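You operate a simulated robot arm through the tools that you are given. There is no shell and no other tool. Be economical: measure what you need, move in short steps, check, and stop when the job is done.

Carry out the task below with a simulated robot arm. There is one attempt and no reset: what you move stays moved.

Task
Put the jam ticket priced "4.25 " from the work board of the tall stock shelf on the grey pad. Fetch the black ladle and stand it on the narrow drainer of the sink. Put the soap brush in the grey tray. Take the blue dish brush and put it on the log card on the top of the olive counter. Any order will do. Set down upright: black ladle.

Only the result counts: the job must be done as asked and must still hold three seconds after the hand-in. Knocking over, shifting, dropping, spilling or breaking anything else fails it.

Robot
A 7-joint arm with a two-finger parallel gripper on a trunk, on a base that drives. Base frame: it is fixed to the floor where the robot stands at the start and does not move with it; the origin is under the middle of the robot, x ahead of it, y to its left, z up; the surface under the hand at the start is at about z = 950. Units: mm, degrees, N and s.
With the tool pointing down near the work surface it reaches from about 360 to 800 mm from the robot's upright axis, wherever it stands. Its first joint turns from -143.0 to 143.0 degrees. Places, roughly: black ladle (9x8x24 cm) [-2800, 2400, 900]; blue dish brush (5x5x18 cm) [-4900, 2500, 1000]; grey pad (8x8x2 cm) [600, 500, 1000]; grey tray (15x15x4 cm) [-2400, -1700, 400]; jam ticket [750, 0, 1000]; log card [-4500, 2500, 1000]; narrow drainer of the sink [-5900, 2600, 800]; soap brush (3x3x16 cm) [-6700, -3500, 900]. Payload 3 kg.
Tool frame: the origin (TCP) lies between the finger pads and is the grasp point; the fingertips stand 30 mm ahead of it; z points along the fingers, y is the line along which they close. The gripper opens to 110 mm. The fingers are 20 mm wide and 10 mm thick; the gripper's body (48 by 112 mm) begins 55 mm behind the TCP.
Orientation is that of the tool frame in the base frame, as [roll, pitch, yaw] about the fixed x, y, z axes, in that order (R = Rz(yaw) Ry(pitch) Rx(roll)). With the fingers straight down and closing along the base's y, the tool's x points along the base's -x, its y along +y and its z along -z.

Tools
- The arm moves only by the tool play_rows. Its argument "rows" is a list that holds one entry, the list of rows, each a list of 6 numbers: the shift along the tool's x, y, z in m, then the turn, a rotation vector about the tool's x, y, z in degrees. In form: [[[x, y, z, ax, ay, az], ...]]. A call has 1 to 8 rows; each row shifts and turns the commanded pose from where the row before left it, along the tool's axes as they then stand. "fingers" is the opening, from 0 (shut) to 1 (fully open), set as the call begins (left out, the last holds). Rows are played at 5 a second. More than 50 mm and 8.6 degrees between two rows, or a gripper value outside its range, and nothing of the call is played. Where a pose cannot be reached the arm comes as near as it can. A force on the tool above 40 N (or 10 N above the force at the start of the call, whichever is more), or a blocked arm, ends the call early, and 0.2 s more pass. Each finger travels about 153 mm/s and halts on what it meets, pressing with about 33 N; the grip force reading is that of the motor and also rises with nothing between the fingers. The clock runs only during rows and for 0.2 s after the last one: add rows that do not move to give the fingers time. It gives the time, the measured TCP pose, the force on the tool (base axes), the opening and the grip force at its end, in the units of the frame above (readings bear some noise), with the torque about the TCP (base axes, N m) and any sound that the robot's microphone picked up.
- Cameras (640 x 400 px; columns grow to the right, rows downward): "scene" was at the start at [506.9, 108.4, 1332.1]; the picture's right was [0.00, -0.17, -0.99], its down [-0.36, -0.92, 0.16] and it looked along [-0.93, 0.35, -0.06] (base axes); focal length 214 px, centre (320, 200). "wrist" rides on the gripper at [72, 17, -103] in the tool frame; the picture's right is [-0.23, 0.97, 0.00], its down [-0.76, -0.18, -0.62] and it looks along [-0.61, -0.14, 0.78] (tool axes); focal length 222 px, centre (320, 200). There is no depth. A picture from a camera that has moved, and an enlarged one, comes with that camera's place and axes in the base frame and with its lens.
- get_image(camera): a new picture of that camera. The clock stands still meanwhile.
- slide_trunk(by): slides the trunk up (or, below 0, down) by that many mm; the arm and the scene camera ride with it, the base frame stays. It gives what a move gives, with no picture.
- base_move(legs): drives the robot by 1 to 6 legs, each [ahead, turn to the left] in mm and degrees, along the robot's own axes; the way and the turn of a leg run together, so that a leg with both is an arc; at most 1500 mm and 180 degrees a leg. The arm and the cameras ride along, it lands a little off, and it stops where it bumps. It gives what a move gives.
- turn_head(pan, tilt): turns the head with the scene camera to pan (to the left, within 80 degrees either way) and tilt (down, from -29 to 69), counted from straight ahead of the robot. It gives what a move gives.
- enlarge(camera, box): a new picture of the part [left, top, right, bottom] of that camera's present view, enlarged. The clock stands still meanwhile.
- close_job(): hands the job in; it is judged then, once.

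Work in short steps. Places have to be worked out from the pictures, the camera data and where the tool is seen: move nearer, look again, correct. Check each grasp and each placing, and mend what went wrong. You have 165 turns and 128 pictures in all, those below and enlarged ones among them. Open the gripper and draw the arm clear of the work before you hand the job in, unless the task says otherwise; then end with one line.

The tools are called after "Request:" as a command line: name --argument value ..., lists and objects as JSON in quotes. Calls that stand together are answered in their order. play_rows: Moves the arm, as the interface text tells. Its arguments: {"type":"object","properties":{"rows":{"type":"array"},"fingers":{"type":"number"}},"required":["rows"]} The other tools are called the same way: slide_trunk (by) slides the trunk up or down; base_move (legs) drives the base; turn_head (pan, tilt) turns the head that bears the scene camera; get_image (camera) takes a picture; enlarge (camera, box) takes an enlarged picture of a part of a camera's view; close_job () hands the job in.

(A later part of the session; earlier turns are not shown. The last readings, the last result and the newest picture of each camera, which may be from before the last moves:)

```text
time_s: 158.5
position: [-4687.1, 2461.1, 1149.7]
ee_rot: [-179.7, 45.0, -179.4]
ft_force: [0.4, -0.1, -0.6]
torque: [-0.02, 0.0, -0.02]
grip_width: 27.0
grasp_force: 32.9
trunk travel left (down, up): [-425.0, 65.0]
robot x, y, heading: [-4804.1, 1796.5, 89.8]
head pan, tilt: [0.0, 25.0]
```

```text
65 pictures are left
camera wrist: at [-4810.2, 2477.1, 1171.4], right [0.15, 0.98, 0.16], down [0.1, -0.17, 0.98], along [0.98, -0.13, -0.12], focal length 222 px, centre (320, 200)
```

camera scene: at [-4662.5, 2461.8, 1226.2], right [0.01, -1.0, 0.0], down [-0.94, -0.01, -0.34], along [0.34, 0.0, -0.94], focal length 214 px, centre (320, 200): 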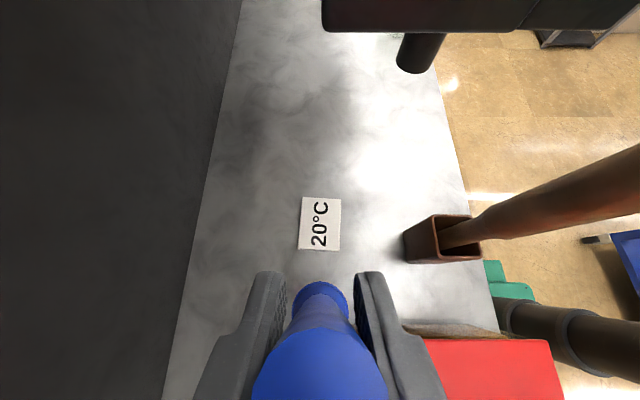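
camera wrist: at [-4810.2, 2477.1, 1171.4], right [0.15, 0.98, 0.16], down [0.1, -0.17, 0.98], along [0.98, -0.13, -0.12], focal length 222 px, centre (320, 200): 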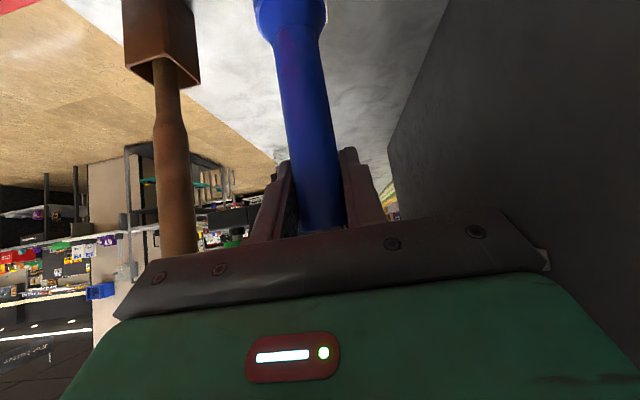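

Card is straight ahead. I step +40 in x, descend 88 mm, then +57 in x over the card.

Request:
play_rows --rows '[[[-0.0285, 0, 0.0285, 0, 0, 0], [0.031, 0, 0.031, 0, 0, 0], [0.031, 0, 0.031, 0, 0, 0], [-0.02, 0, 0.02, 0, 0, 0], [-0.02, 0, 0.02, 0, 0, 0], [0, 0, 0, 0, 0, 0]]]' --fingers 0

Request:
get_image --camera "scene"

Request:
get_image --camera "wrist"

```text
time_s: 159.9
position: [-4589.0, 2462.5, 1062.0]
ee_rot: [-179.7, 45.0, -179.3]
ft_force: [-0.9, 0.4, 0.0]
torque: [-0.03, 0.03, 0.01]
grip_width: 27.4
grasp_force: 32.6
trunk travel left (down, up): [-425.0, 65.0]
robot x, y, heading: [-4804.2, 1800.7, 89.8]
head pan, tilt: [0.0, 25.0]
```

```text
64 pictures are left
camera scene: at [-4564.9, 2463.1, 1138.4], right [0.01, -1.0, 0.0], down [-0.94, -0.01, -0.34], along [0.34, 0.0, -0.94], focal length 214 px, centre (320, 200)
```

scene: 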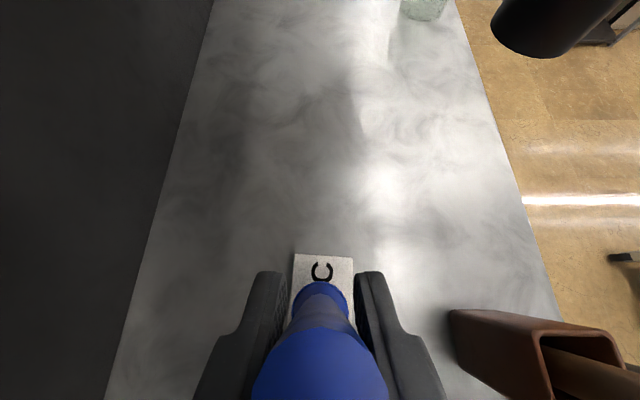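

```text
63 pictures are left
camera wrist: at [-4712.6, 2478.3, 1083.7], right [0.15, 0.98, 0.16], down [0.1, -0.17, 0.98], along [0.98, -0.13, -0.12], focal length 222 px, centre (320, 200)
```

wrist: 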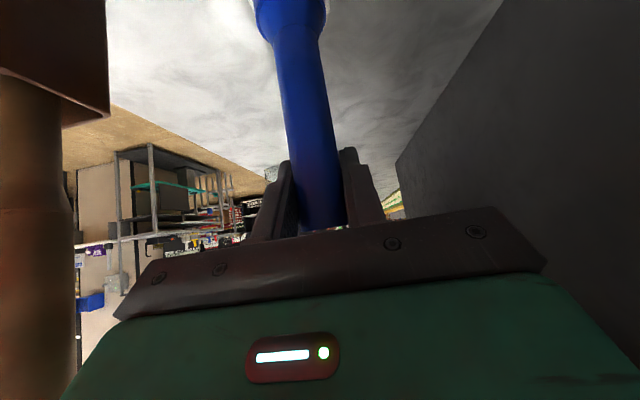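

Brush base sits over the card. I lower ~17 mm, then in small steps until contact.

Request:
play_rows --rows '[[[0.006, 0, 0.006, 0, 0, 0], [0.006, 0, 0.006, 0, 0, 0], [0, 0, 0, 0, 0, 0]]]' --fingers 0

Request:
play_rows --rows '[[[0.0015, 0, 0.0015, 0, 0, 0], [0, 0, 0, 0, 0, 0]]]' --fingers 0

Request:
play_rows --rows '[[[0.0012, 0, 0.0012, 0, 0, 0], [0, 0, 0, 0, 0, 0]]]' --fingers 0

```text
time_s: 160.7
position: [-4589.2, 2462.6, 1045.0]
ee_rot: [-179.9, 45.1, -179.3]
ft_force: [-0.3, -0.2, -1.5]
torque: [0.02, -0.02, -0.02]
grip_width: 26.9
grasp_force: 32.8
trunk travel left (down, up): [-425.0, 65.0]
robot x, y, heading: [-4801.8, 1797.5, 89.7]
head pan, tilt: [0.0, 25.0]
```

```text
time_s: 161.3
position: [-4588.6, 2461.1, 1043.4]
ee_rot: [-179.9, 45.2, -179.4]
ft_force: [1.2, -0.2, 8.9]
torque: [0.05, -0.17, -0.01]
grip_width: 27.0
grasp_force: 32.8
trunk travel left (down, up): [-425.0, 65.0]
robot x, y, heading: [-4805.8, 1797.8, 90.2]
head pan, tilt: [0.0, 25.0]
```

```text
time_s: 161.9
position: [-4588.5, 2461.5, 1043.1]
ee_rot: [179.8, 45.0, -179.4]
ft_force: [1.1, 0.7, 26.4]
torque: [0.12, -0.08, 0.01]
grip_width: 27.0
grasp_force: 32.7
trunk travel left (down, up): [-425.0, 65.0]
robot x, y, heading: [-4801.5, 1797.0, 89.8]
head pan, tilt: [0.0, 25.0]
```

Contact. I relieve slightly, open to ~50 mm, and back out along the tool axis.

Request:
play_rows --rows '[[[-0.001, 0, -0.001, 0, 0, 0], [0, 0, 0, 0, 0, 0]]]' --fingers 0

Request:
play_rows --rows '[[[0, 0, 0, 0, 0, 0], [0, 0, 0, 0, 0, 0]]]' --fingers 0.46

Request:
play_rows --rows '[[[0, 0, -0.02, 0, 0, 0], [0, 0, -0.04, 0, 0, 0], [0, 0, -0.045, 0, 0, 0], [0, 0, -0.015, 0, 0, 0], [0, 0, 0, 0, 0, 0]]]' --fingers 0.46

Request:
get_image --camera "scene"

```text
time_s: 162.5
position: [-4589.6, 2461.1, 1044.0]
ee_rot: [-179.9, 45.0, -179.5]
ft_force: [1.7, 0.3, 18.2]
torque: [0.06, -0.19, 0.0]
grip_width: 27.0
grasp_force: 33.4
trunk travel left (down, up): [-425.0, 65.0]
robot x, y, heading: [-4802.6, 1800.3, 90.0]
head pan, tilt: [0.0, 25.0]
```

```text
time_s: 163.1
position: [-4589.2, 2462.0, 1042.9]
ee_rot: [-179.8, 44.9, -179.4]
ft_force: [-0.7, -0.9, 0.7]
torque: [-0.03, 0.04, 0.0]
grip_width: 50.6
grasp_force: 0.0
trunk travel left (down, up): [-425.0, 65.0]
robot x, y, heading: [-4803.3, 1798.9, 90.0]
head pan, tilt: [0.0, 25.0]
```

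```text
time_s: 164.3
position: [-4674.9, 2462.3, 1127.6]
ee_rot: [-179.9, 45.0, -179.2]
ft_force: [0.1, 0.2, -0.4]
torque: [0.0, 0.01, 0.01]
grip_width: 50.7
grasp_force: 0.2
trunk travel left (down, up): [-425.0, 65.0]
robot x, y, heading: [-4800.7, 1801.5, 89.7]
head pan, tilt: [0.0, 25.0]
```

```text
62 pictures are left
camera scene: at [-4651.2, 2463.1, 1204.2], right [0.01, -1.0, 0.0], down [-0.94, -0.01, -0.34], along [0.34, 0.0, -0.94], focal length 214 px, centre (320, 200)
```

scene: 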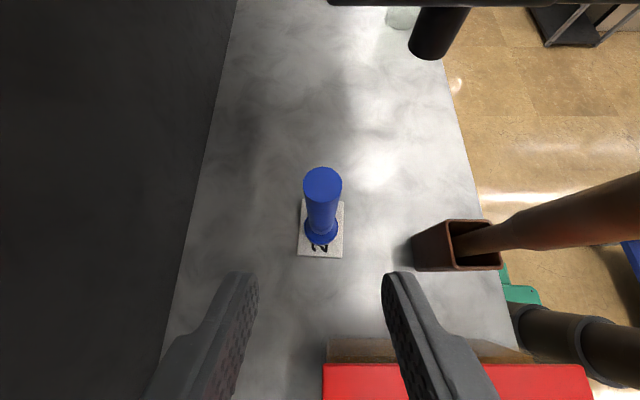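

The brush stands on the card. I retrace: slide -y, up, back, then yaw the hand back.

Request:
play_rows --rows '[[[0, -0.035, 0, 0, 0, 0], [0, -0.035, 0, 0, 0, 0], [0, -0.04, 0, 0, 0, 0], [-0.034, 0, -0.034, 0, 0, 0], [-0.034, 0, -0.034, 0, 0, 0], [0.034, 0, -0.034, 0, 0, 0], [0.034, 0, -0.034, 0, 0, 0], [0, 0, 0, 0, 0, 0]]]' --fingers 0.46

Request:
play_rows --rows '[[[0, 0, 0, -5.785, 0, -5.785], [0, 0, 0, -5.785, 0, -5.785], [0, 0, 0, -5.785, 0, -5.785], [0, 0, 0, -5.785, 0, -5.785], [0, 0, 0, -5.785, 0, -5.785], [0, 0, 0, -5.785, 0, -5.785], [0, 0, 0, -5.785, 0, -5.785], [0, 0, 0, -5.785, 0, -5.785]]]' --fingers 0.46

Request:
play_rows --rows '[[[0, 0, 0, -5.785, 0, -5.785], [0, 0, 0, -5.785, 0, -5.785], [0, 0, 0, -5.785, 0, -5.785], [0, 0, 0, 0, 0, 0]]]' --fingers 0.8

Request:
base_move --legs '[[-350, 0]]'

Request:
turn_head --pan 0 --tilt -20

Request:
get_image --camera "scene"

```text
time_s: 166.1
position: [-4770.5, 2351.0, 1224.4]
ee_rot: [-179.8, 45.0, -179.4]
ft_force: [-0.9, -0.7, -0.7]
torque: [-0.01, -0.01, -0.02]
grip_width: 50.7
grasp_force: 0.0
trunk travel left (down, up): [-425.0, 65.0]
robot x, y, heading: [-4804.1, 1799.2, 89.7]
head pan, tilt: [0.0, 25.0]
```

```text
time_s: 167.9
position: [-4769.5, 2351.7, 1224.5]
ee_rot: [180.0, 44.9, -113.8]
ft_force: [-0.9, 1.1, 0.6]
torque: [0.0, -0.01, 0.01]
grip_width: 50.6
grasp_force: 0.1
trunk travel left (down, up): [-425.0, 65.0]
robot x, y, heading: [-4800.3, 1796.0, 90.0]
head pan, tilt: [0.0, 25.0]
```

```text
time_s: 168.9
position: [-4769.1, 2350.9, 1223.6]
ee_rot: [179.9, 44.9, -89.3]
ft_force: [-0.2, -0.5, 0.4]
torque: [0.01, 0.05, 0.01]
grip_width: 87.7
grasp_force: 0.0
trunk travel left (down, up): [-425.0, 65.0]
robot x, y, heading: [-4802.4, 1798.5, 90.0]
head pan, tilt: [0.0, 25.0]
```

```text
time_s: 171.2
position: [-4772.2, 1998.2, 1223.3]
ee_rot: [179.9, 44.9, -89.2]
ft_force: [0.1, -0.3, -0.4]
torque: [-0.01, 0.01, 0.01]
grip_width: 88.3
grasp_force: 0.0
trunk travel left (down, up): [-425.0, 65.0]
robot x, y, heading: [-4804.2, 1446.2, 90.0]
head pan, tilt: [0.0, 25.0]
```

```text
time_s: 172.3
position: [-4772.0, 1999.6, 1224.9]
ee_rot: [-180.0, 44.8, -89.2]
ft_force: [-0.3, 0.9, -0.3]
torque: [-0.01, 0.01, 0.01]
grip_width: 88.0
grasp_force: 0.0
trunk travel left (down, up): [-425.0, 65.0]
robot x, y, heading: [-4800.6, 1445.9, 89.9]
head pan, tilt: [0.0, -20.0]
```

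```text
61 pictures are left
camera scene: at [-4771.3, 2059.5, 1362.1], right [1.0, 0.01, 0.0], down [0.01, -0.43, -0.91], along [-0.01, 0.91, -0.43], focal length 214 px, centre (320, 200)
```

scene: 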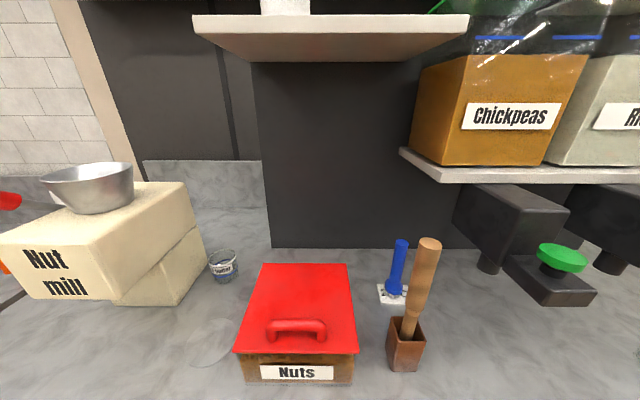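

Brush and card fine. Now toward the soap brush: I drive to x≈-5700 and look along -y.

Request:
base_move --legs '[[0, 90]]'

Request:
base_move --legs '[[850, 0]]'

Request:
base_move --legs '[[0, 90]]'

Request:
get_image --camera "scene"

```text
time_s: 176.7
position: [-5356.8, 1478.9, 1226.0]
ee_rot: [-179.8, 45.0, 0.9]
ft_force: [0.0, -1.1, -0.8]
torque: [0.07, 0.02, 0.01]
grip_width: 87.9
grasp_force: 0.0
trunk travel left (down, up): [-425.0, 65.0]
robot x, y, heading: [-4804.5, 1498.0, 179.3]
head pan, tilt: [0.0, -20.0]
stopped in leg 1: the robot was blocked; the commanded pose is now the measured one
```

```text
time_s: 181.2
position: [-6203.7, 1483.9, 1226.5]
ee_rot: [-179.9, 44.9, 1.1]
ft_force: [0.3, 0.4, -0.1]
torque: [-0.01, 0.02, -0.01]
grip_width: 88.1
grasp_force: 0.1
trunk travel left (down, up): [-425.0, 65.0]
robot x, y, heading: [-5653.1, 1504.8, 179.5]
head pan, tilt: [0.0, -20.0]
```

```text
time_s: 185.7
position: [-5626.0, 949.4, 1229.2]
ee_rot: [-179.6, 45.0, 91.6]
ft_force: [-0.4, 0.2, -0.7]
torque: [0.0, 0.07, -0.05]
grip_width: 88.0
grasp_force: 0.0
trunk travel left (down, up): [-425.0, 65.0]
robot x, y, heading: [-5705.5, 1503.5, -90.8]
head pan, tilt: [0.0, -20.0]
stopped in leg 1: the robot was blocked; the commanded pose is now the measured one
```

```text
60 pictures are left
camera scene: at [-5622.6, 889.9, 1365.4], right [-1.0, -0.02, 0.0], down [-0.01, 0.42, -0.91], along [0.02, -0.91, -0.42], focal length 214 px, centre (320, 200)
```

scene: 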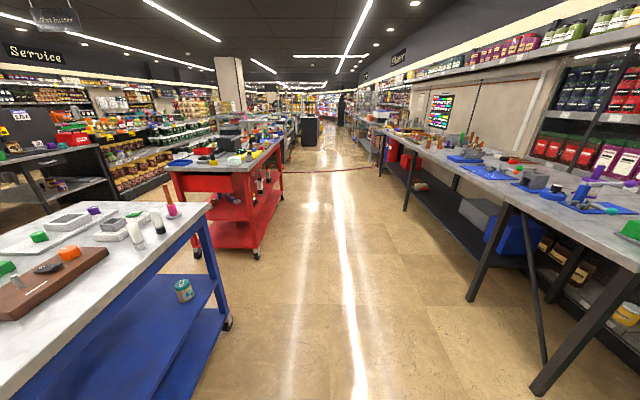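

The aisle at x≈-5750 is clear between carts and the long bench. I drive 2.6 m along it and look again, noting a red line across further on.

Request:
base_move --legs '[[1350, 0], [1300, 0]]'

Request:
get_image --camera "scene"

```text
time_s: 198.6
position: [-5669.5, -1695.6, 1227.0]
ee_rot: [-179.8, 45.0, 91.4]
ft_force: [1.5, 0.0, 0.1]
torque: [0.01, -0.01, 0.0]
grip_width: 87.9
grasp_force: 0.1
trunk travel left (down, up): [-425.0, 65.0]
robot x, y, heading: [-5746.6, -1143.7, -90.8]
head pan, tilt: [0.0, -20.0]
```

```text
59 pictures are left
camera scene: at [-5667.7, -1756.2, 1365.1], right [-1.0, -0.02, 0.0], down [-0.01, 0.42, -0.91], along [0.02, -0.91, -0.42], focal length 214 px, centre (320, 200)
```

scene: 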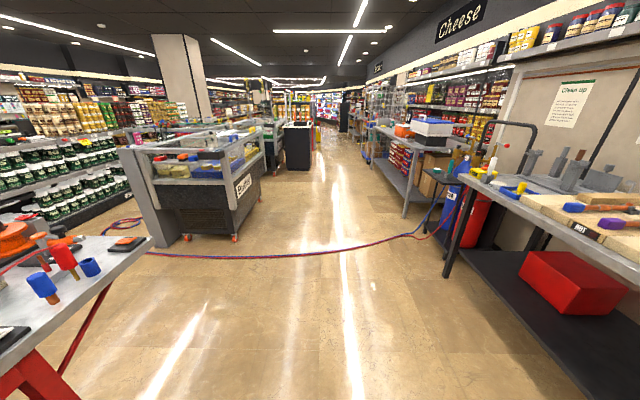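

A hose lies across the floor at y≈-3500. The soap brush should appear near (450,163); I enlarge there.

Request:
enlarge --camera "scene" --box '[400, 110, 600, 240]'

```text
3.08 times, centred on (500, 175) of scene
camera zoom: at [-5667.7, -1756.2, 1365.1], right [-1.0, -0.02, 0.0], down [-0.01, 0.42, -0.91], along [0.02, -0.91, -0.42], focal length 660 px, centre (-234, 277)
```

zoom: 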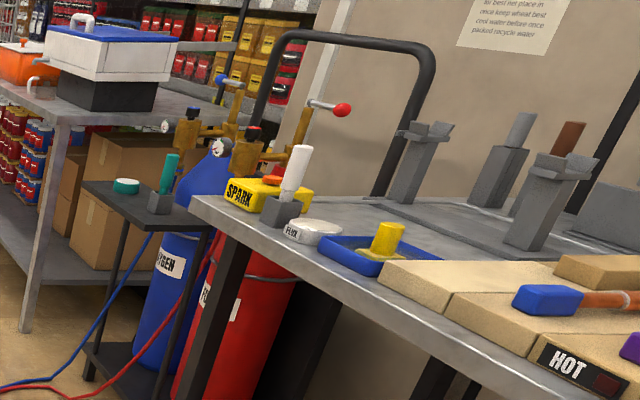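

The teal brush in the grey holder on the small table by the gas bottles must be the soap brush. I drive 1.5 m further and turn right 50° to look.

Request:
base_move --legs '[[1500, 0], [0, -50]]'

Request:
get_image --camera "scene"

```text
time_s: 208.3
position: [-6143.9, -3052.2, 1227.9]
ee_rot: [-179.8, 44.9, 40.9]
ft_force: [0.5, 0.9, -0.2]
torque: [-0.02, -0.03, 0.0]
grip_width: 87.9
grasp_force: 0.1
trunk travel left (down, up): [-425.0, 65.0]
robot x, y, heading: [-5748.1, -2666.4, -141.1]
head pan, tilt: [0.0, -20.0]
```

```text
57 pictures are left
camera scene: at [-6188.4, -3091.4, 1365.6], right [-0.65, 0.76, 0.0], down [0.32, 0.28, -0.91], along [-0.69, -0.59, -0.42], focal length 214 px, centre (320, 200)
```

scene: 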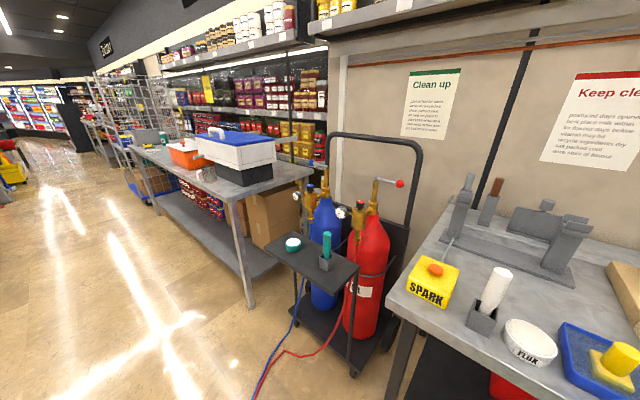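

The brush stands in a holder on the gas-trolley's small tray near (-6770, -3560). I approach 450 mm along the current heading, keeping clear of the hose, then look down.

Request:
base_move --legs '[[450, 1.5]]'

Request:
turn_head --pan 0 --tilt 0

Request:
get_image --camera "scene"

```text
time_s: 211.1
position: [-6482.0, -3347.4, 1227.8]
ee_rot: [-179.8, 45.0, 42.3]
ft_force: [0.7, 0.4, 0.2]
torque: [-0.02, 0.01, 0.01]
grip_width: 88.1
grasp_force: 0.0
trunk travel left (down, up): [-425.0, 65.0]
robot x, y, heading: [-6089.6, -2951.4, -140.0]
head pan, tilt: [0.0, -20.0]
```

```text
time_s: 211.9
position: [-6481.9, -3347.1, 1229.2]
ee_rot: [-179.8, 45.0, 42.2]
ft_force: [0.3, -0.2, 0.4]
torque: [-0.01, 0.01, 0.0]
grip_width: 87.9
grasp_force: 0.0
trunk travel left (down, up): [-425.0, 65.0]
robot x, y, heading: [-6097.9, -2952.3, -139.9]
head pan, tilt: [0.0, 0.0]
```

```text
56 pictures are left
camera scene: at [-6517.4, -3380.2, 1336.0], right [-0.67, 0.74, 0.0], down [0.52, 0.47, -0.71], along [-0.53, -0.47, -0.71], focal length 214 px, centre (320, 200)
```

scene: 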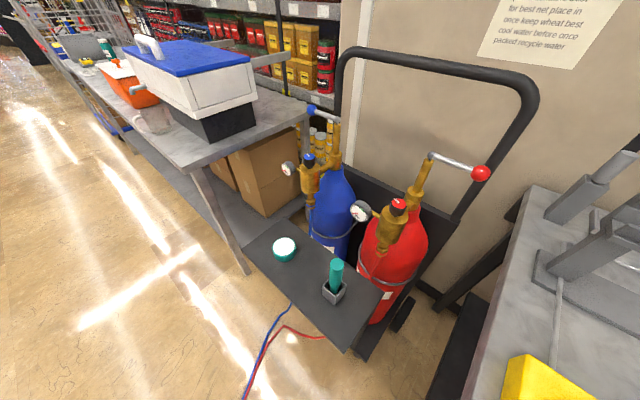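

Fix: brush top ≈(-6714, -3505, 916), in a holder on a tray at z≈750. I drive 130 mm closer, lower the trunk 100 mm, and set the head at tilt 25.

Request:
base_move --legs '[[130, 0]]'

Request:
slide_trunk --by -100

Request:
turn_head --pan 0 --tilt 20

Request:
get_image --camera "scene"

Request:
get_image --camera "wrist"

```text
time_s: 213.2
position: [-6581.1, -3431.5, 1228.2]
ee_rot: [-179.8, 44.9, 42.2]
ft_force: [0.4, -0.3, -0.3]
torque: [-0.02, 0.04, 0.0]
grip_width: 88.0
grasp_force: 0.1
trunk travel left (down, up): [-425.0, 65.0]
robot x, y, heading: [-6194.2, -3035.6, -139.9]
head pan, tilt: [0.0, 0.0]
```

```text
time_s: 214.5
position: [-6581.3, -3430.3, 1129.3]
ee_rot: [-179.8, 44.9, 42.3]
ft_force: [0.1, -0.3, -0.4]
torque: [0.01, 0.0, 0.01]
grip_width: 87.9
grasp_force: 0.1
trunk travel left (down, up): [-325.0, 165.0]
robot x, y, heading: [-6194.1, -3034.8, -139.8]
head pan, tilt: [0.0, 0.0]
```

```text
time_s: 215.3
position: [-6583.6, -3430.7, 1128.7]
ee_rot: [-179.8, 44.8, 42.2]
ft_force: [-0.5, -0.5, -0.9]
torque: [-0.01, -0.02, -0.01]
grip_width: 88.1
grasp_force: 0.0
trunk travel left (down, up): [-325.0, 165.0]
robot x, y, heading: [-6193.2, -3038.6, -139.9]
head pan, tilt: [0.0, 20.0]
```

```text
55 pictures are left
camera scene: at [-6603.0, -3451.0, 1211.2], right [-0.67, 0.74, 0.0], down [0.67, 0.61, -0.42], along [-0.32, -0.28, -0.91], focal length 214 px, centre (320, 200)
```

scene: 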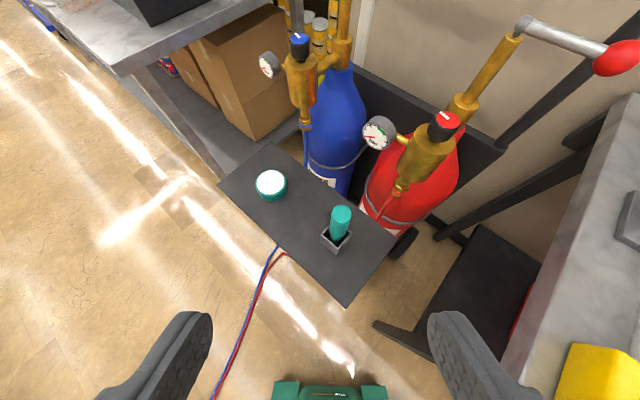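

```text
54 pictures are left
camera wrist: at [-6478.7, -3361.0, 1151.7], right [0.53, -0.83, 0.16], down [-0.19, 0.06, 0.98], along [-0.82, -0.55, -0.12], focal length 222 px, centre (320, 200)
```

wrist: 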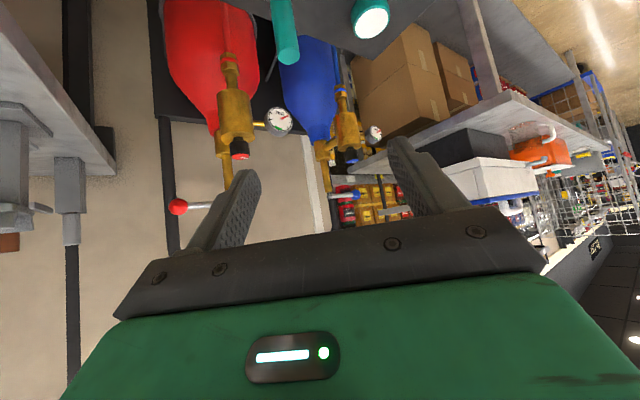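

Brush top confirmed at (-6712, -3505). I align laterally and drop, then advance most of the way along the tool axis.

Request:
play_rows --rows '[[[0.025, -0.016, 0.025, 0, 0, 0], [0.025, -0.016, 0.025, 0, 0, 0], [0.024, 0, 0.024, 0, 0, 0], [0, 0, 0.045, 0, 0, 0], [0, 0, 0.045, 0, 0, 0], [0, 0, 0, 0, 0, 0]]]' --fingers 0.8

Request:
get_image --camera "scene"

Request:
get_image --camera "wrist"

```text
time_s: 216.7
position: [-6651.0, -3449.2, 958.5]
ee_rot: [-179.8, 44.9, 42.2]
ft_force: [0.3, 0.3, -0.5]
torque: [0.02, 0.0, -0.01]
grip_width: 87.9
grasp_force: 0.1
trunk travel left (down, up): [-325.0, 165.0]
robot x, y, heading: [-6197.2, -3036.5, -140.0]
head pan, tilt: [0.0, 20.0]
```

```text
53 pictures are left
camera scene: at [-6671.6, -3469.3, 1041.8], right [-0.67, 0.74, 0.0], down [0.67, 0.61, -0.42], along [-0.31, -0.28, -0.91], focal length 214 px, centre (320, 200)
```

scene: 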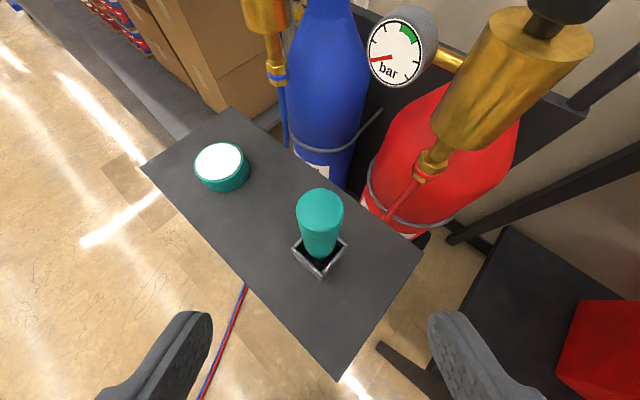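

```text
52 pictures are left
camera wrist: at [-6547.2, -3379.5, 982.4], right [0.53, -0.83, 0.16], down [-0.19, 0.06, 0.98], along [-0.82, -0.55, -0.13], focal length 222 px, centre (320, 200)
```

wrist: 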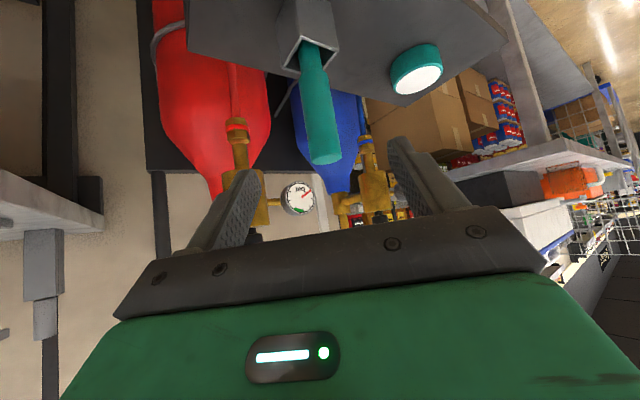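

Aligned; I advance the remaining 116 mm and close on the handle.

Request:
play_rows --rows '[[[-0.003, 0, 0.04, 0, 0, 0], [0, 0, 0.04, 0, 0, 0], [0, 0, 0.036, 0, 0, 0], [0, 0, 0, 0, 0, 0]]]' --fingers 0.8

Request:
play_rows --rows '[[[0, 0, 0, 0, 0, 0], [0, 0, 0, 0, 0, 0], [0, 0, 0, 0, 0, 0], [0, 0, 0, 0, 0, 0]]]' --fingers 0

Request:
get_image --camera "scene"

Request:
get_image --camera "wrist"

```text
time_s: 217.7
position: [-6715.0, -3505.4, 881.6]
ee_rot: [-179.9, 44.9, 42.2]
ft_force: [-0.4, 0.2, 1.3]
torque: [-0.04, 0.01, 0.0]
grip_width: 88.1
grasp_force: 0.1
trunk travel left (down, up): [-325.0, 165.0]
robot x, y, heading: [-6195.7, -3036.5, -139.6]
head pan, tilt: [0.0, 20.0]
```

```text
time_s: 218.7
position: [-6714.9, -3505.9, 881.4]
ee_rot: [-179.8, 44.9, 42.2]
ft_force: [0.6, -0.2, 1.4]
torque: [-0.05, -0.04, -0.01]
grip_width: 28.5
grasp_force: 33.2
trunk travel left (down, up): [-325.0, 165.0]
robot x, y, heading: [-6198.0, -3035.8, -140.1]
head pan, tilt: [0.0, 20.0]
```

```text
51 pictures are left
camera scene: at [-6734.6, -3525.3, 963.4], right [-0.67, 0.74, 0.0], down [0.67, 0.61, -0.42], along [-0.32, -0.28, -0.91], focal length 214 px, centre (320, 200)
```

scene: 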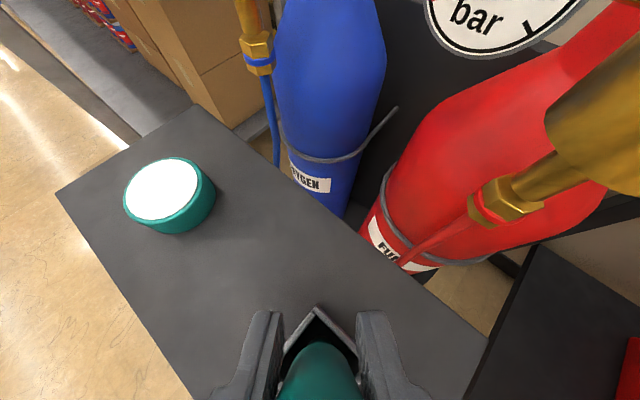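

```text
50 pictures are left
camera wrist: at [-6610.3, -3435.4, 903.9], right [0.53, -0.83, 0.16], down [-0.19, 0.06, 0.98], along [-0.82, -0.55, -0.12], focal length 222 px, centre (320, 200)
```

wrist: 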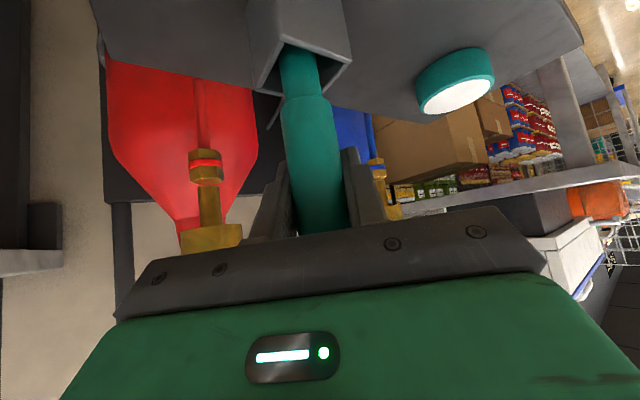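

Gripped (28.5 mm). I lift straight up out of the holder, slowly at first.

Request:
play_rows --rows '[[[-0.01, 0, -0.01, 0, 0, 0], [-0.015, 0, -0.015, 0, 0, 0], [-0.02, 0, -0.02, 0, 0, 0], [-0.025, 0, -0.025, 0, 0, 0], [-0.025, 0, -0.025, 0, 0, 0], [-0.025, 0, -0.025, 0, 0, 0], [0, 0, 0, 0, 0, 0]]]' --fingers 0

Request:
get_image --camera "wrist"

```text
time_s: 220.3
position: [-6715.1, -3507.0, 1051.3]
ee_rot: [-179.7, 44.9, 42.1]
ft_force: [0.8, 0.0, -0.2]
torque: [0.03, 0.0, 0.01]
grip_width: 28.6
grasp_force: 32.5
trunk travel left (down, up): [-325.0, 165.0]
robot x, y, heading: [-6195.9, -3038.1, -139.9]
head pan, tilt: [0.0, 20.0]
```

```text
49 pictures are left
camera wrist: at [-6610.3, -3436.6, 1073.6], right [0.53, -0.83, 0.16], down [-0.19, 0.06, 0.98], along [-0.82, -0.55, -0.12], focal length 222 px, centre (320, 200)
```

wrist: 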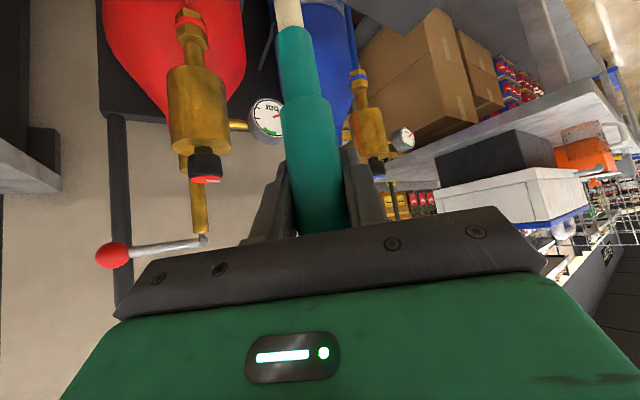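

The brush is out with bristles visible. I retract, raise the trunk, back the base away and turn toward +x.

Request:
play_rows --rows '[[[0.034, 0, -0.034, 0, 0, 0], [0.034, 0, -0.034, 0, 0, 0], [0.034, 0, -0.034, 0, 0, 0], [0, 0, 0, 0, 0, 0]]]' --fingers 0

Request:
slide_trunk --by 100

Request:
base_move --legs '[[-550, 0]]'

Request:
base_move --legs '[[0, 140]]'

Request:
turn_head --pan 0 --tilt -25

Request:
get_image --camera "scene"

```text
time_s: 221.3
position: [-6606.8, -3409.8, 1051.0]
ee_rot: [-179.8, 45.0, 42.2]
ft_force: [-0.2, 0.7, 0.4]
torque: [-0.02, -0.04, 0.01]
grip_width: 28.2
grasp_force: 32.8
trunk travel left (down, up): [-325.0, 165.0]
robot x, y, heading: [-6200.1, -3036.3, -140.1]
head pan, tilt: [0.0, 20.0]
```

```text
time_s: 222.7
position: [-6606.5, -3409.2, 1149.9]
ee_rot: [-179.9, 44.8, 42.1]
ft_force: [-0.3, 0.0, -0.4]
torque: [0.0, 0.02, -0.01]
grip_width: 28.4
grasp_force: 33.2
trunk travel left (down, up): [-425.0, 65.0]
robot x, y, heading: [-6193.0, -3039.2, -139.9]
head pan, tilt: [0.0, 20.0]
```

```text
time_s: 225.8
position: [-6183.9, -3055.4, 1150.4]
ee_rot: [-179.8, 44.9, 42.4]
ft_force: [0.8, 0.2, -0.9]
torque: [-0.01, -0.01, 0.03]
grip_width: 28.3
grasp_force: 32.9
trunk travel left (down, up): [-425.0, 65.0]
robot x, y, heading: [-5772.4, -2679.9, -139.8]
head pan, tilt: [0.0, 20.0]
```

```text
time_s: 230.2
position: [-5325.8, -3015.7, 1152.6]
ee_rot: [-179.5, 45.0, 143.4]
ft_force: [0.7, 2.0, 0.2]
torque: [-0.07, 0.06, -0.1]
grip_width: 28.5
grasp_force: 33.6
trunk travel left (down, up): [-425.0, 65.0]
robot x, y, heading: [-5813.9, -2728.7, -37.3]
head pan, tilt: [0.0, 20.0]
stopped in leg 1: the robot was blocked; the commanded pose is now the measured one
```

```text
time_s: 231.4
position: [-5328.3, -3015.0, 1152.3]
ee_rot: [-179.6, 45.0, 143.2]
ft_force: [-0.4, -0.7, -0.8]
torque: [-0.01, 0.0, 0.02]
grip_width: 28.4
grasp_force: 33.4
trunk travel left (down, up): [-425.0, 65.0]
robot x, y, heading: [-5815.7, -2728.1, -37.0]
head pan, tilt: [0.0, -25.0]
```

```text
48 pictures are left
camera scene: at [-5277.5, -3052.5, 1298.1], right [-0.6, -0.8, 0.0], down [-0.28, 0.2, -0.94], along [0.75, -0.57, -0.34], focal length 214 px, centre (320, 200)
```

scene: 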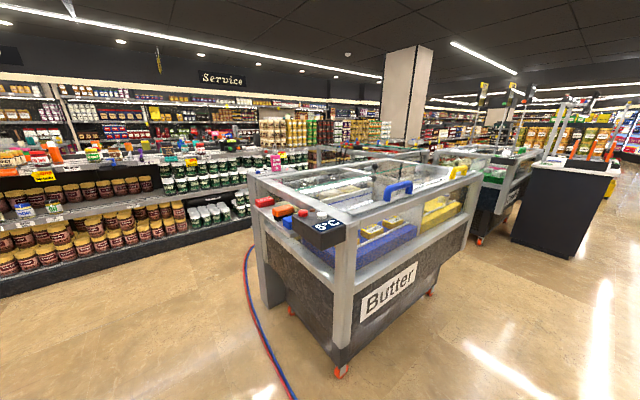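

Turn stops seem to be residual slip rather than contact (nothing is near). I complete the turn to heading 0 and look.

Request:
base_move --legs '[[0, 38]]'

Request:
get_image --camera "scene"

```text
time_s: 233.6
position: [-5253.3, -2656.0, 1153.9]
ee_rot: [-179.6, 45.0, -178.9]
ft_force: [0.0, -0.5, -0.7]
torque: [0.0, 0.04, 0.02]
grip_width: 28.1
grasp_force: 32.3
trunk travel left (down, up): [-425.0, 65.0]
robot x, y, heading: [-5818.7, -2752.1, 0.5]
head pan, tilt: [0.0, -25.0]
```

```text
47 pictures are left
camera scene: at [-5190.2, -2654.1, 1298.2], right [0.01, -1.0, 0.0], down [-0.34, -0.01, -0.94], along [0.94, 0.01, -0.34], focal length 214 px, centre (320, 200)
```

scene: 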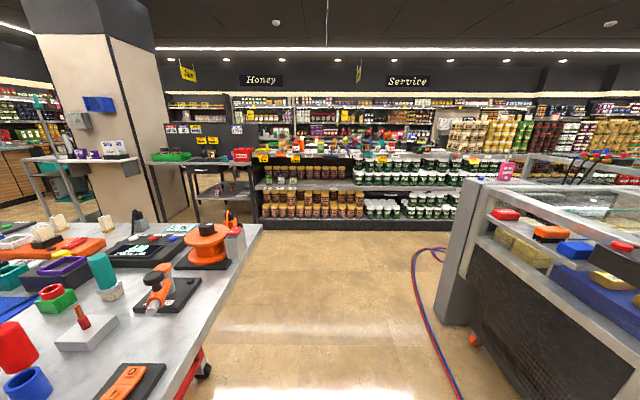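

The tray should be around pixel (252,192), between the side table and the jar island. I enlarge there.

Request:
enlarge --camera "scene" --box '[140, 130, 320, 240]'

```text
3.56 times, centred on (230, 185) of scene
camera zoom: at [-5190.2, -2654.1, 1298.2], right [0.01, -1.0, 0.0], down [-0.34, -0.01, -0.94], along [0.94, 0.01, -0.34], focal length 763 px, centre (640, 253)
```

zoom: 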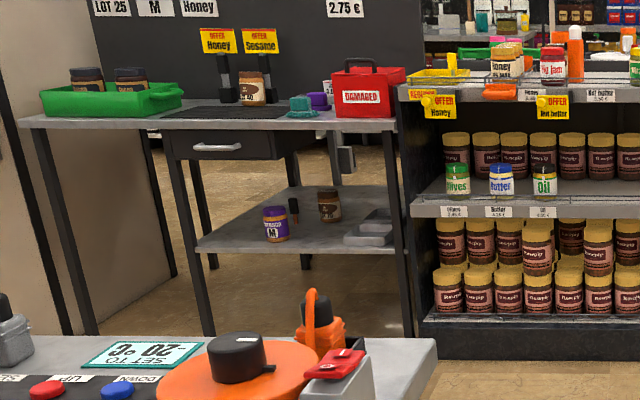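

The grey tray sits on the lower shelf (z≈400) of the side table, right front. I drive down the gap (y≈-2850) between red cart and butter chest.

Request:
base_move --legs '[[0, -4.5], [1400, 0], [750, 4]]'

Request:
get_image --camera "scene"

```text
time_s: 244.7
position: [-3104.7, -2779.5, 1153.5]
ee_rot: [-179.6, 45.0, -179.1]
ft_force: [0.6, -1.3, -0.2]
torque: [0.02, 0.0, 0.02]
grip_width: 28.2
grasp_force: 33.5
trunk travel left (down, up): [-425.0, 65.0]
robot x, y, heading: [-3671.4, -2869.9, 0.0]
head pan, tilt: [0.0, -25.0]
```

```text
45 pictures are left
camera scene: at [-3043.5, -2778.6, 1298.7], right [0.01, -1.0, 0.0], down [-0.34, -0.01, -0.94], along [0.94, 0.01, -0.34], focal length 214 px, centre (320, 200)
```

scene: 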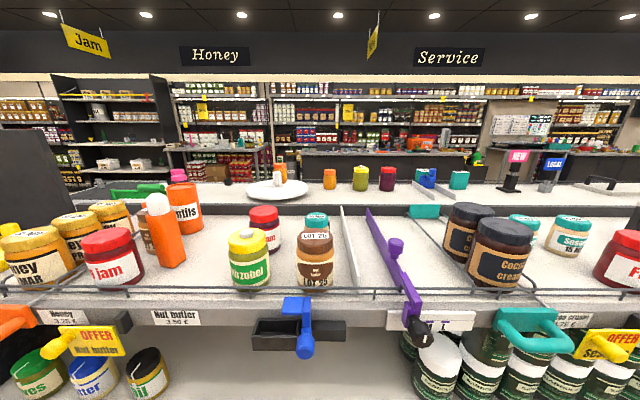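

I turn left toward the side table and look.

Request:
base_move --legs '[[-150, 0], [0, 70]]'

Request:
get_image --camera "scene"

```text
time_s: 249.2
position: [-3717.0, -2307.8, 1152.4]
ee_rot: [-179.6, 45.0, -108.7]
ft_force: [-0.2, 0.7, -0.4]
torque: [0.0, 0.01, 0.02]
grip_width: 28.3
grasp_force: 33.4
trunk travel left (down, up): [-425.0, 65.0]
robot x, y, heading: [-3781.7, -2883.4, 70.2]
head pan, tilt: [0.0, -25.0]
```

```text
44 pictures are left
camera scene: at [-3696.8, -2249.7, 1299.2], right [0.95, -0.32, 0.0], down [-0.11, -0.32, -0.94], along [0.31, 0.89, -0.34], focal length 214 px, centre (320, 200)
```

scene: 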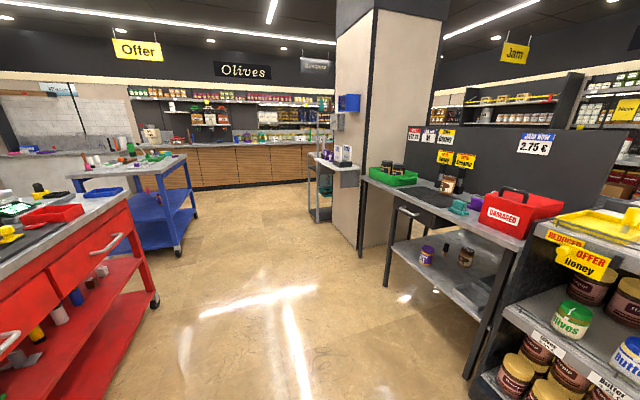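

Tray is on the lower shelf at about (-2530,-1630); desk front x≈-2670, top z≈820. I drive to about (-3400,-1650) and face +x.

Request:
base_move --legs '[[0, 2.5], [1290, 0]]'

Request:
base_move --legs '[[0, -72]]'

Request:
get_image --camera "scene"

```text
time_s: 256.1
position: [-3361.7, -1078.9, 1155.0]
ee_rot: [-179.6, 45.0, -106.4]
ft_force: [0.3, 0.2, -0.4]
torque: [0.02, 0.02, 0.05]
grip_width: 28.4
grasp_force: 32.7
trunk travel left (down, up): [-425.0, 65.0]
robot x, y, heading: [-3396.7, -1656.2, 72.8]
head pan, tilt: [0.0, -25.0]
```

```text
time_s: 259.7
position: [-2837.5, -1514.1, 1153.8]
ee_rot: [-179.6, 45.0, -178.2]
ft_force: [0.0, 1.0, -0.7]
torque: [-0.01, -0.03, -0.04]
grip_width: 27.9
grasp_force: 32.8
trunk travel left (down, up): [-425.0, 65.0]
robot x, y, heading: [-3395.1, -1612.5, 1.3]
head pan, tilt: [0.0, -25.0]
```

```text
43 pictures are left
camera scene: at [-2775.5, -1511.2, 1299.9], right [0.03, -1.0, 0.0], down [-0.34, -0.01, -0.94], along [0.94, 0.02, -0.34], focal length 214 px, centre (320, 200)
```

scene: 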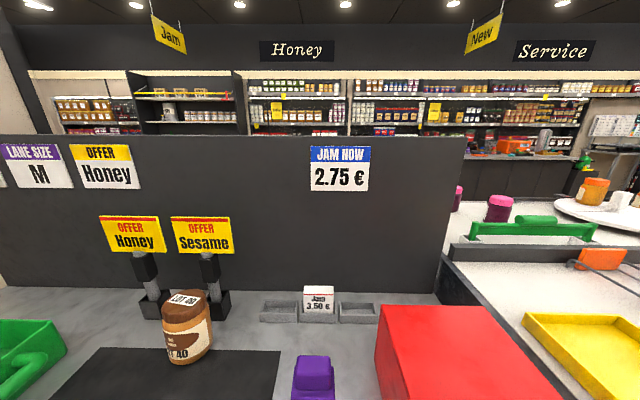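

I back off 350 mm, lower the trunk fully, and look under the table.

Request:
base_move --legs '[[-350, 0]]'

Request:
slide_trunk --by -420

Request:
get_image --camera "scene"

```text
time_s: 261.9
position: [-3187.7, -1519.5, 1154.9]
ee_rot: [-179.7, 45.1, -178.1]
ft_force: [0.3, 0.5, -0.5]
torque: [0.0, 0.0, -0.04]
grip_width: 28.0
grasp_force: 33.2
trunk travel left (down, up): [-425.0, 65.0]
robot x, y, heading: [-3747.5, -1619.1, 1.5]
head pan, tilt: [0.0, -25.0]
```

```text
refused: -420 is not a number from -400 to 400
```

```text
42 pictures are left
camera scene: at [-3125.1, -1516.4, 1300.5], right [0.03, -1.0, 0.0], down [-0.34, -0.01, -0.94], along [0.94, 0.03, -0.34], focal length 214 px, centre (320, 200)
```

scene: 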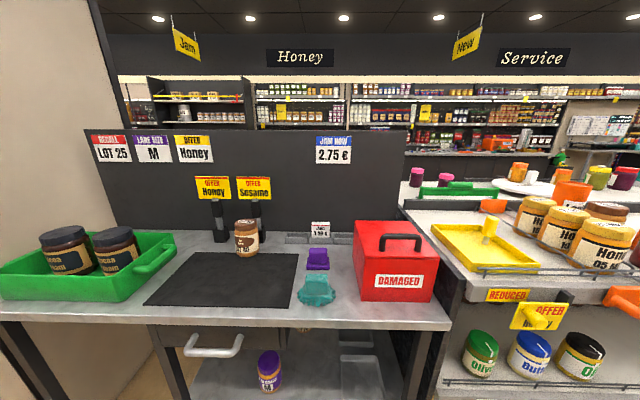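

Request:
slide_trunk --by -400

Request:
get_image --camera "scene"

```text
time_s: 265.8
position: [-3187.1, -1519.1, 756.0]
ee_rot: [-179.6, 44.9, -178.1]
ft_force: [-0.8, 0.2, -0.8]
torque: [-0.01, -0.03, 0.0]
grip_width: 28.1
grasp_force: 33.3
trunk travel left (down, up): [-25.0, 465.0]
robot x, y, heading: [-3745.6, -1619.9, 1.6]
head pan, tilt: [0.0, -25.0]
```

```text
41 pictures are left
camera scene: at [-3125.4, -1516.4, 901.1], right [0.03, -1.0, 0.0], down [-0.34, -0.01, -0.94], along [0.94, 0.03, -0.34], focal length 214 px, centre (320, 200)
```

scene: 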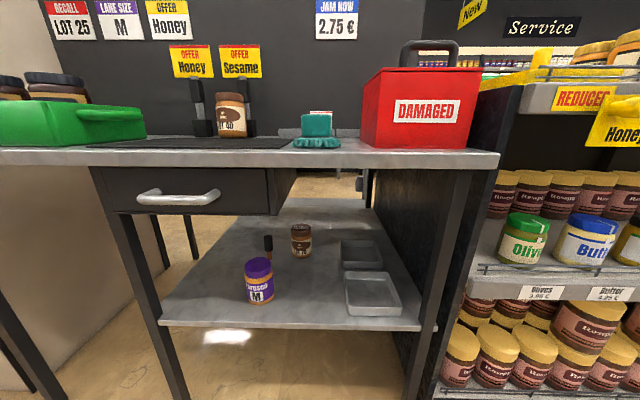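

Two tray-like items on the lower shelf; I enlarge to distinguish them.

Request:
enlarge --camera "scene" --box '[220, 200, 460, 350]'

```text
2.67 times, centred on (340, 275) of scene
camera zoom: at [-3125.4, -1516.4, 901.1], right [0.03, -1.0, 0.0], down [-0.34, -0.01, -0.94], along [0.94, 0.03, -0.34], focal length 572 px, centre (267, 0)
```

zoom: 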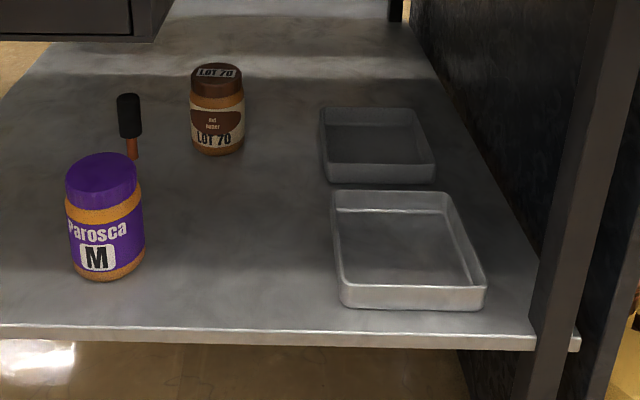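

By location hint (x≈-2400) the grey tray is the rear one. I'll enter under the desk with a flatter tool (25° below horizontal), rolled ~30° so the brush leans diagonally. First reorient here, in the open.

Request:
play_rows --rows '[[[0, 0, 0, 0, -6.7, 0], [0, 0, 0, 0, -6.7, 0], [0, 0, 0, 0, -6.6, 0], [0, 0, 0, 0, 0, -7.5], [0, 0, 0, 0, 0, -7.5], [0, 0, 0, 0, 0, -7.5], [0, 0, 0, 0, 0, -7.5], [0, 0, 0, 0, 0, 0]]]' --fingers 0

Request:
turn_head --pan 0 --tilt 5

Request:
get_image --camera "scene"

Request:
get_image --camera "wrist"

```text
time_s: 267.6
position: [-3146.2, -1536.3, 776.4]
ee_rot: [-132.7, 51.5, -124.2]
ft_force: [-0.3, 0.2, -0.7]
torque: [0.01, -0.02, 0.01]
grip_width: 28.4
grasp_force: 33.1
out of reach, approached as far as the arm can: row 2, 3
trunk travel left (down, up): [-25.0, 465.0]
robot x, y, heading: [-3751.0, -1617.7, 1.3]
head pan, tilt: [0.0, -25.0]
```

```text
time_s: 268.5
position: [-3147.5, -1536.2, 776.9]
ee_rot: [-132.8, 51.5, -124.4]
ft_force: [-0.9, -0.7, 0.0]
torque: [-0.01, -0.01, -0.02]
grip_width: 28.3
grasp_force: 33.0
trunk travel left (down, up): [-25.0, 465.0]
robot x, y, heading: [-3748.9, -1616.7, 1.4]
head pan, tilt: [0.0, 5.0]
```

```text
39 pictures are left
camera scene: at [-3144.4, -1484.5, 874.1], right [0.24, -0.86, 0.46], down [-0.43, -0.51, -0.74], along [0.87, -0.02, -0.49], focal length 214 px, centre (320, 200)
```

scene: 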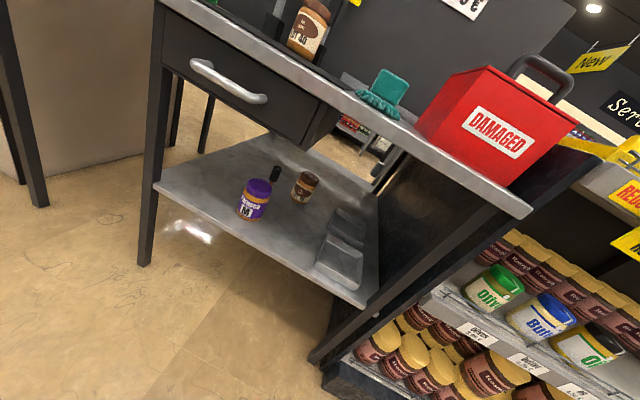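

```text
38 pictures are left
camera wrist: at [-3269.7, -1561.5, 756.8], right [-0.15, 0.95, -0.27], down [-0.25, 0.22, 0.94], along [0.96, 0.21, 0.21], focal length 222 px, centre (320, 200)
```

wrist: 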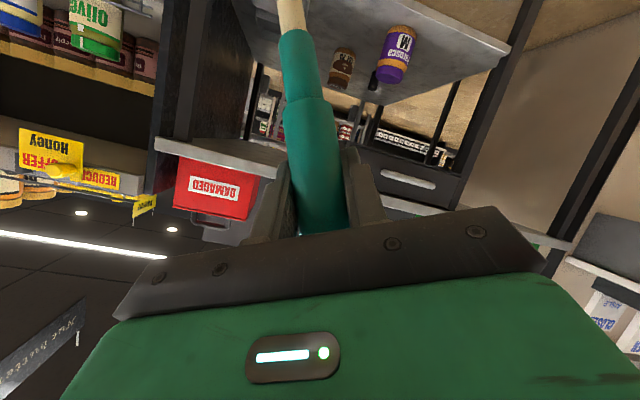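

Orientation achieved (25° decline, brush leaning diagonally). I now lower to z≈580 and shift to y≈-1656, still in front of the desk, and view again.

Request:
play_rows --rows '[[[0.0307, 0.0179, 0.0165, 0, 0, 0], [0.0307, 0.0179, 0.0165, 0, 0, 0], [0.0307, 0.0179, 0.0165, 0, 0, 0], [0.0307, 0.0179, 0.0165, 0, 0, 0], [0.0307, 0.0179, 0.0165, 0, 0, 0], [0.0206, -0.0343, -0.001, 0, 0, 0], [0.0206, -0.0343, -0.001, 0, 0, 0], [0.0206, -0.0343, -0.001, 0, 0, 0]]]' --fingers 0

Request:
get_image --camera "scene"

```text
time_s: 270.3
position: [-3126.1, -1682.1, 618.5]
ee_rot: [-132.9, 51.5, -124.4]
ft_force: [0.2, -0.3, -0.8]
torque: [0.04, 0.03, -0.02]
grip_width: 28.0
grasp_force: 33.0
out of reach, approached as far as the arm can: row 1, 2, 3
trunk travel left (down, up): [-25.0, 465.0]
robot x, y, heading: [-3747.3, -1619.2, 1.5]
head pan, tilt: [0.0, 5.0]
```

```text
37 pictures are left
camera scene: at [-3124.5, -1630.4, 714.9], right [0.24, -0.86, 0.46], down [-0.43, -0.51, -0.74], along [0.87, -0.02, -0.49], focal length 214 px, centre (320, 200)
```

scene: 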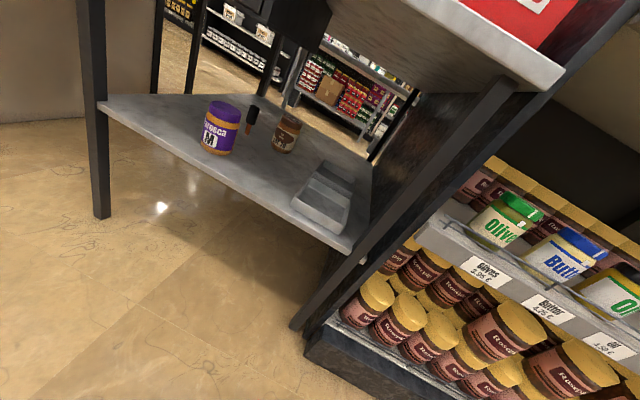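

Shelf top z≈416, rear tray x -2512…-2370, y -1570…-1720, rim z≈456. I lower ~23 mm and drive in 450 mm first, then check.

Request:
play_rows --rows '[[[0.018, 0.0105, 0.0097, 0, 0, 0], [0, 0, 0, 0, 0, 0]]]' --fingers 0

Request:
base_move --legs '[[400, 0]]'

Request:
get_image --camera "scene"

Request:
get_image --camera "wrist"

```text
time_s: 270.9
position: [-3126.6, -1681.8, 595.4]
ee_rot: [-132.7, 51.4, -124.3]
ft_force: [0.2, 0.3, -0.9]
torque: [0.04, -0.01, 0.02]
grip_width: 28.1
grasp_force: 32.8
trunk travel left (down, up): [-25.0, 465.0]
robot x, y, heading: [-3749.2, -1613.6, 1.3]
head pan, tilt: [0.0, 5.0]
```

```text
time_s: 273.4
position: [-2721.1, -1673.9, 594.6]
ee_rot: [-132.8, 51.4, -124.4]
ft_force: [-0.6, -0.5, -0.6]
torque: [0.06, 0.0, 0.0]
grip_width: 28.3
grasp_force: 32.8
trunk travel left (down, up): [-25.0, 465.0]
robot x, y, heading: [-3342.3, -1607.0, 1.2]
head pan, tilt: [0.0, 5.0]
```

```text
36 pictures are left
camera scene: at [-2718.6, -1620.8, 691.8], right [0.24, -0.86, 0.46], down [-0.43, -0.51, -0.74], along [0.87, -0.02, -0.49], focal length 214 px, centre (320, 200)
```

scene: 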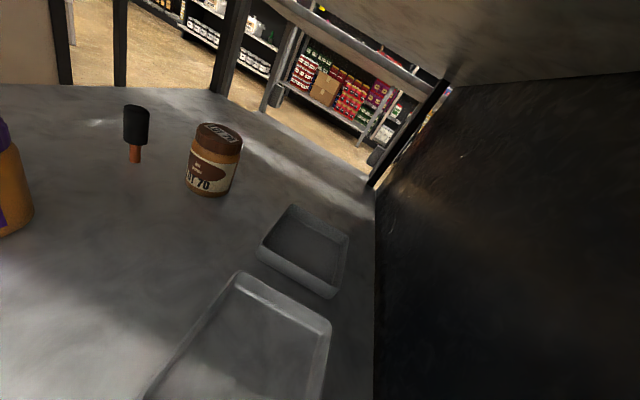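

```text
35 pictures are left
camera wrist: at [-2843.7, -1697.8, 574.6], right [-0.15, 0.95, -0.27], down [-0.26, 0.22, 0.94], along [0.96, 0.21, 0.21], focal length 222 px, centre (320, 200)
```

wrist: 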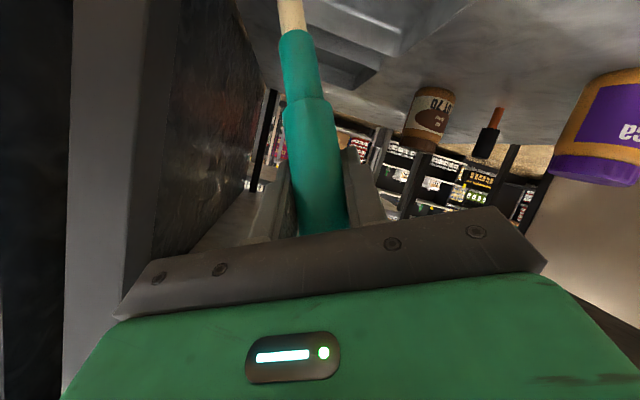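

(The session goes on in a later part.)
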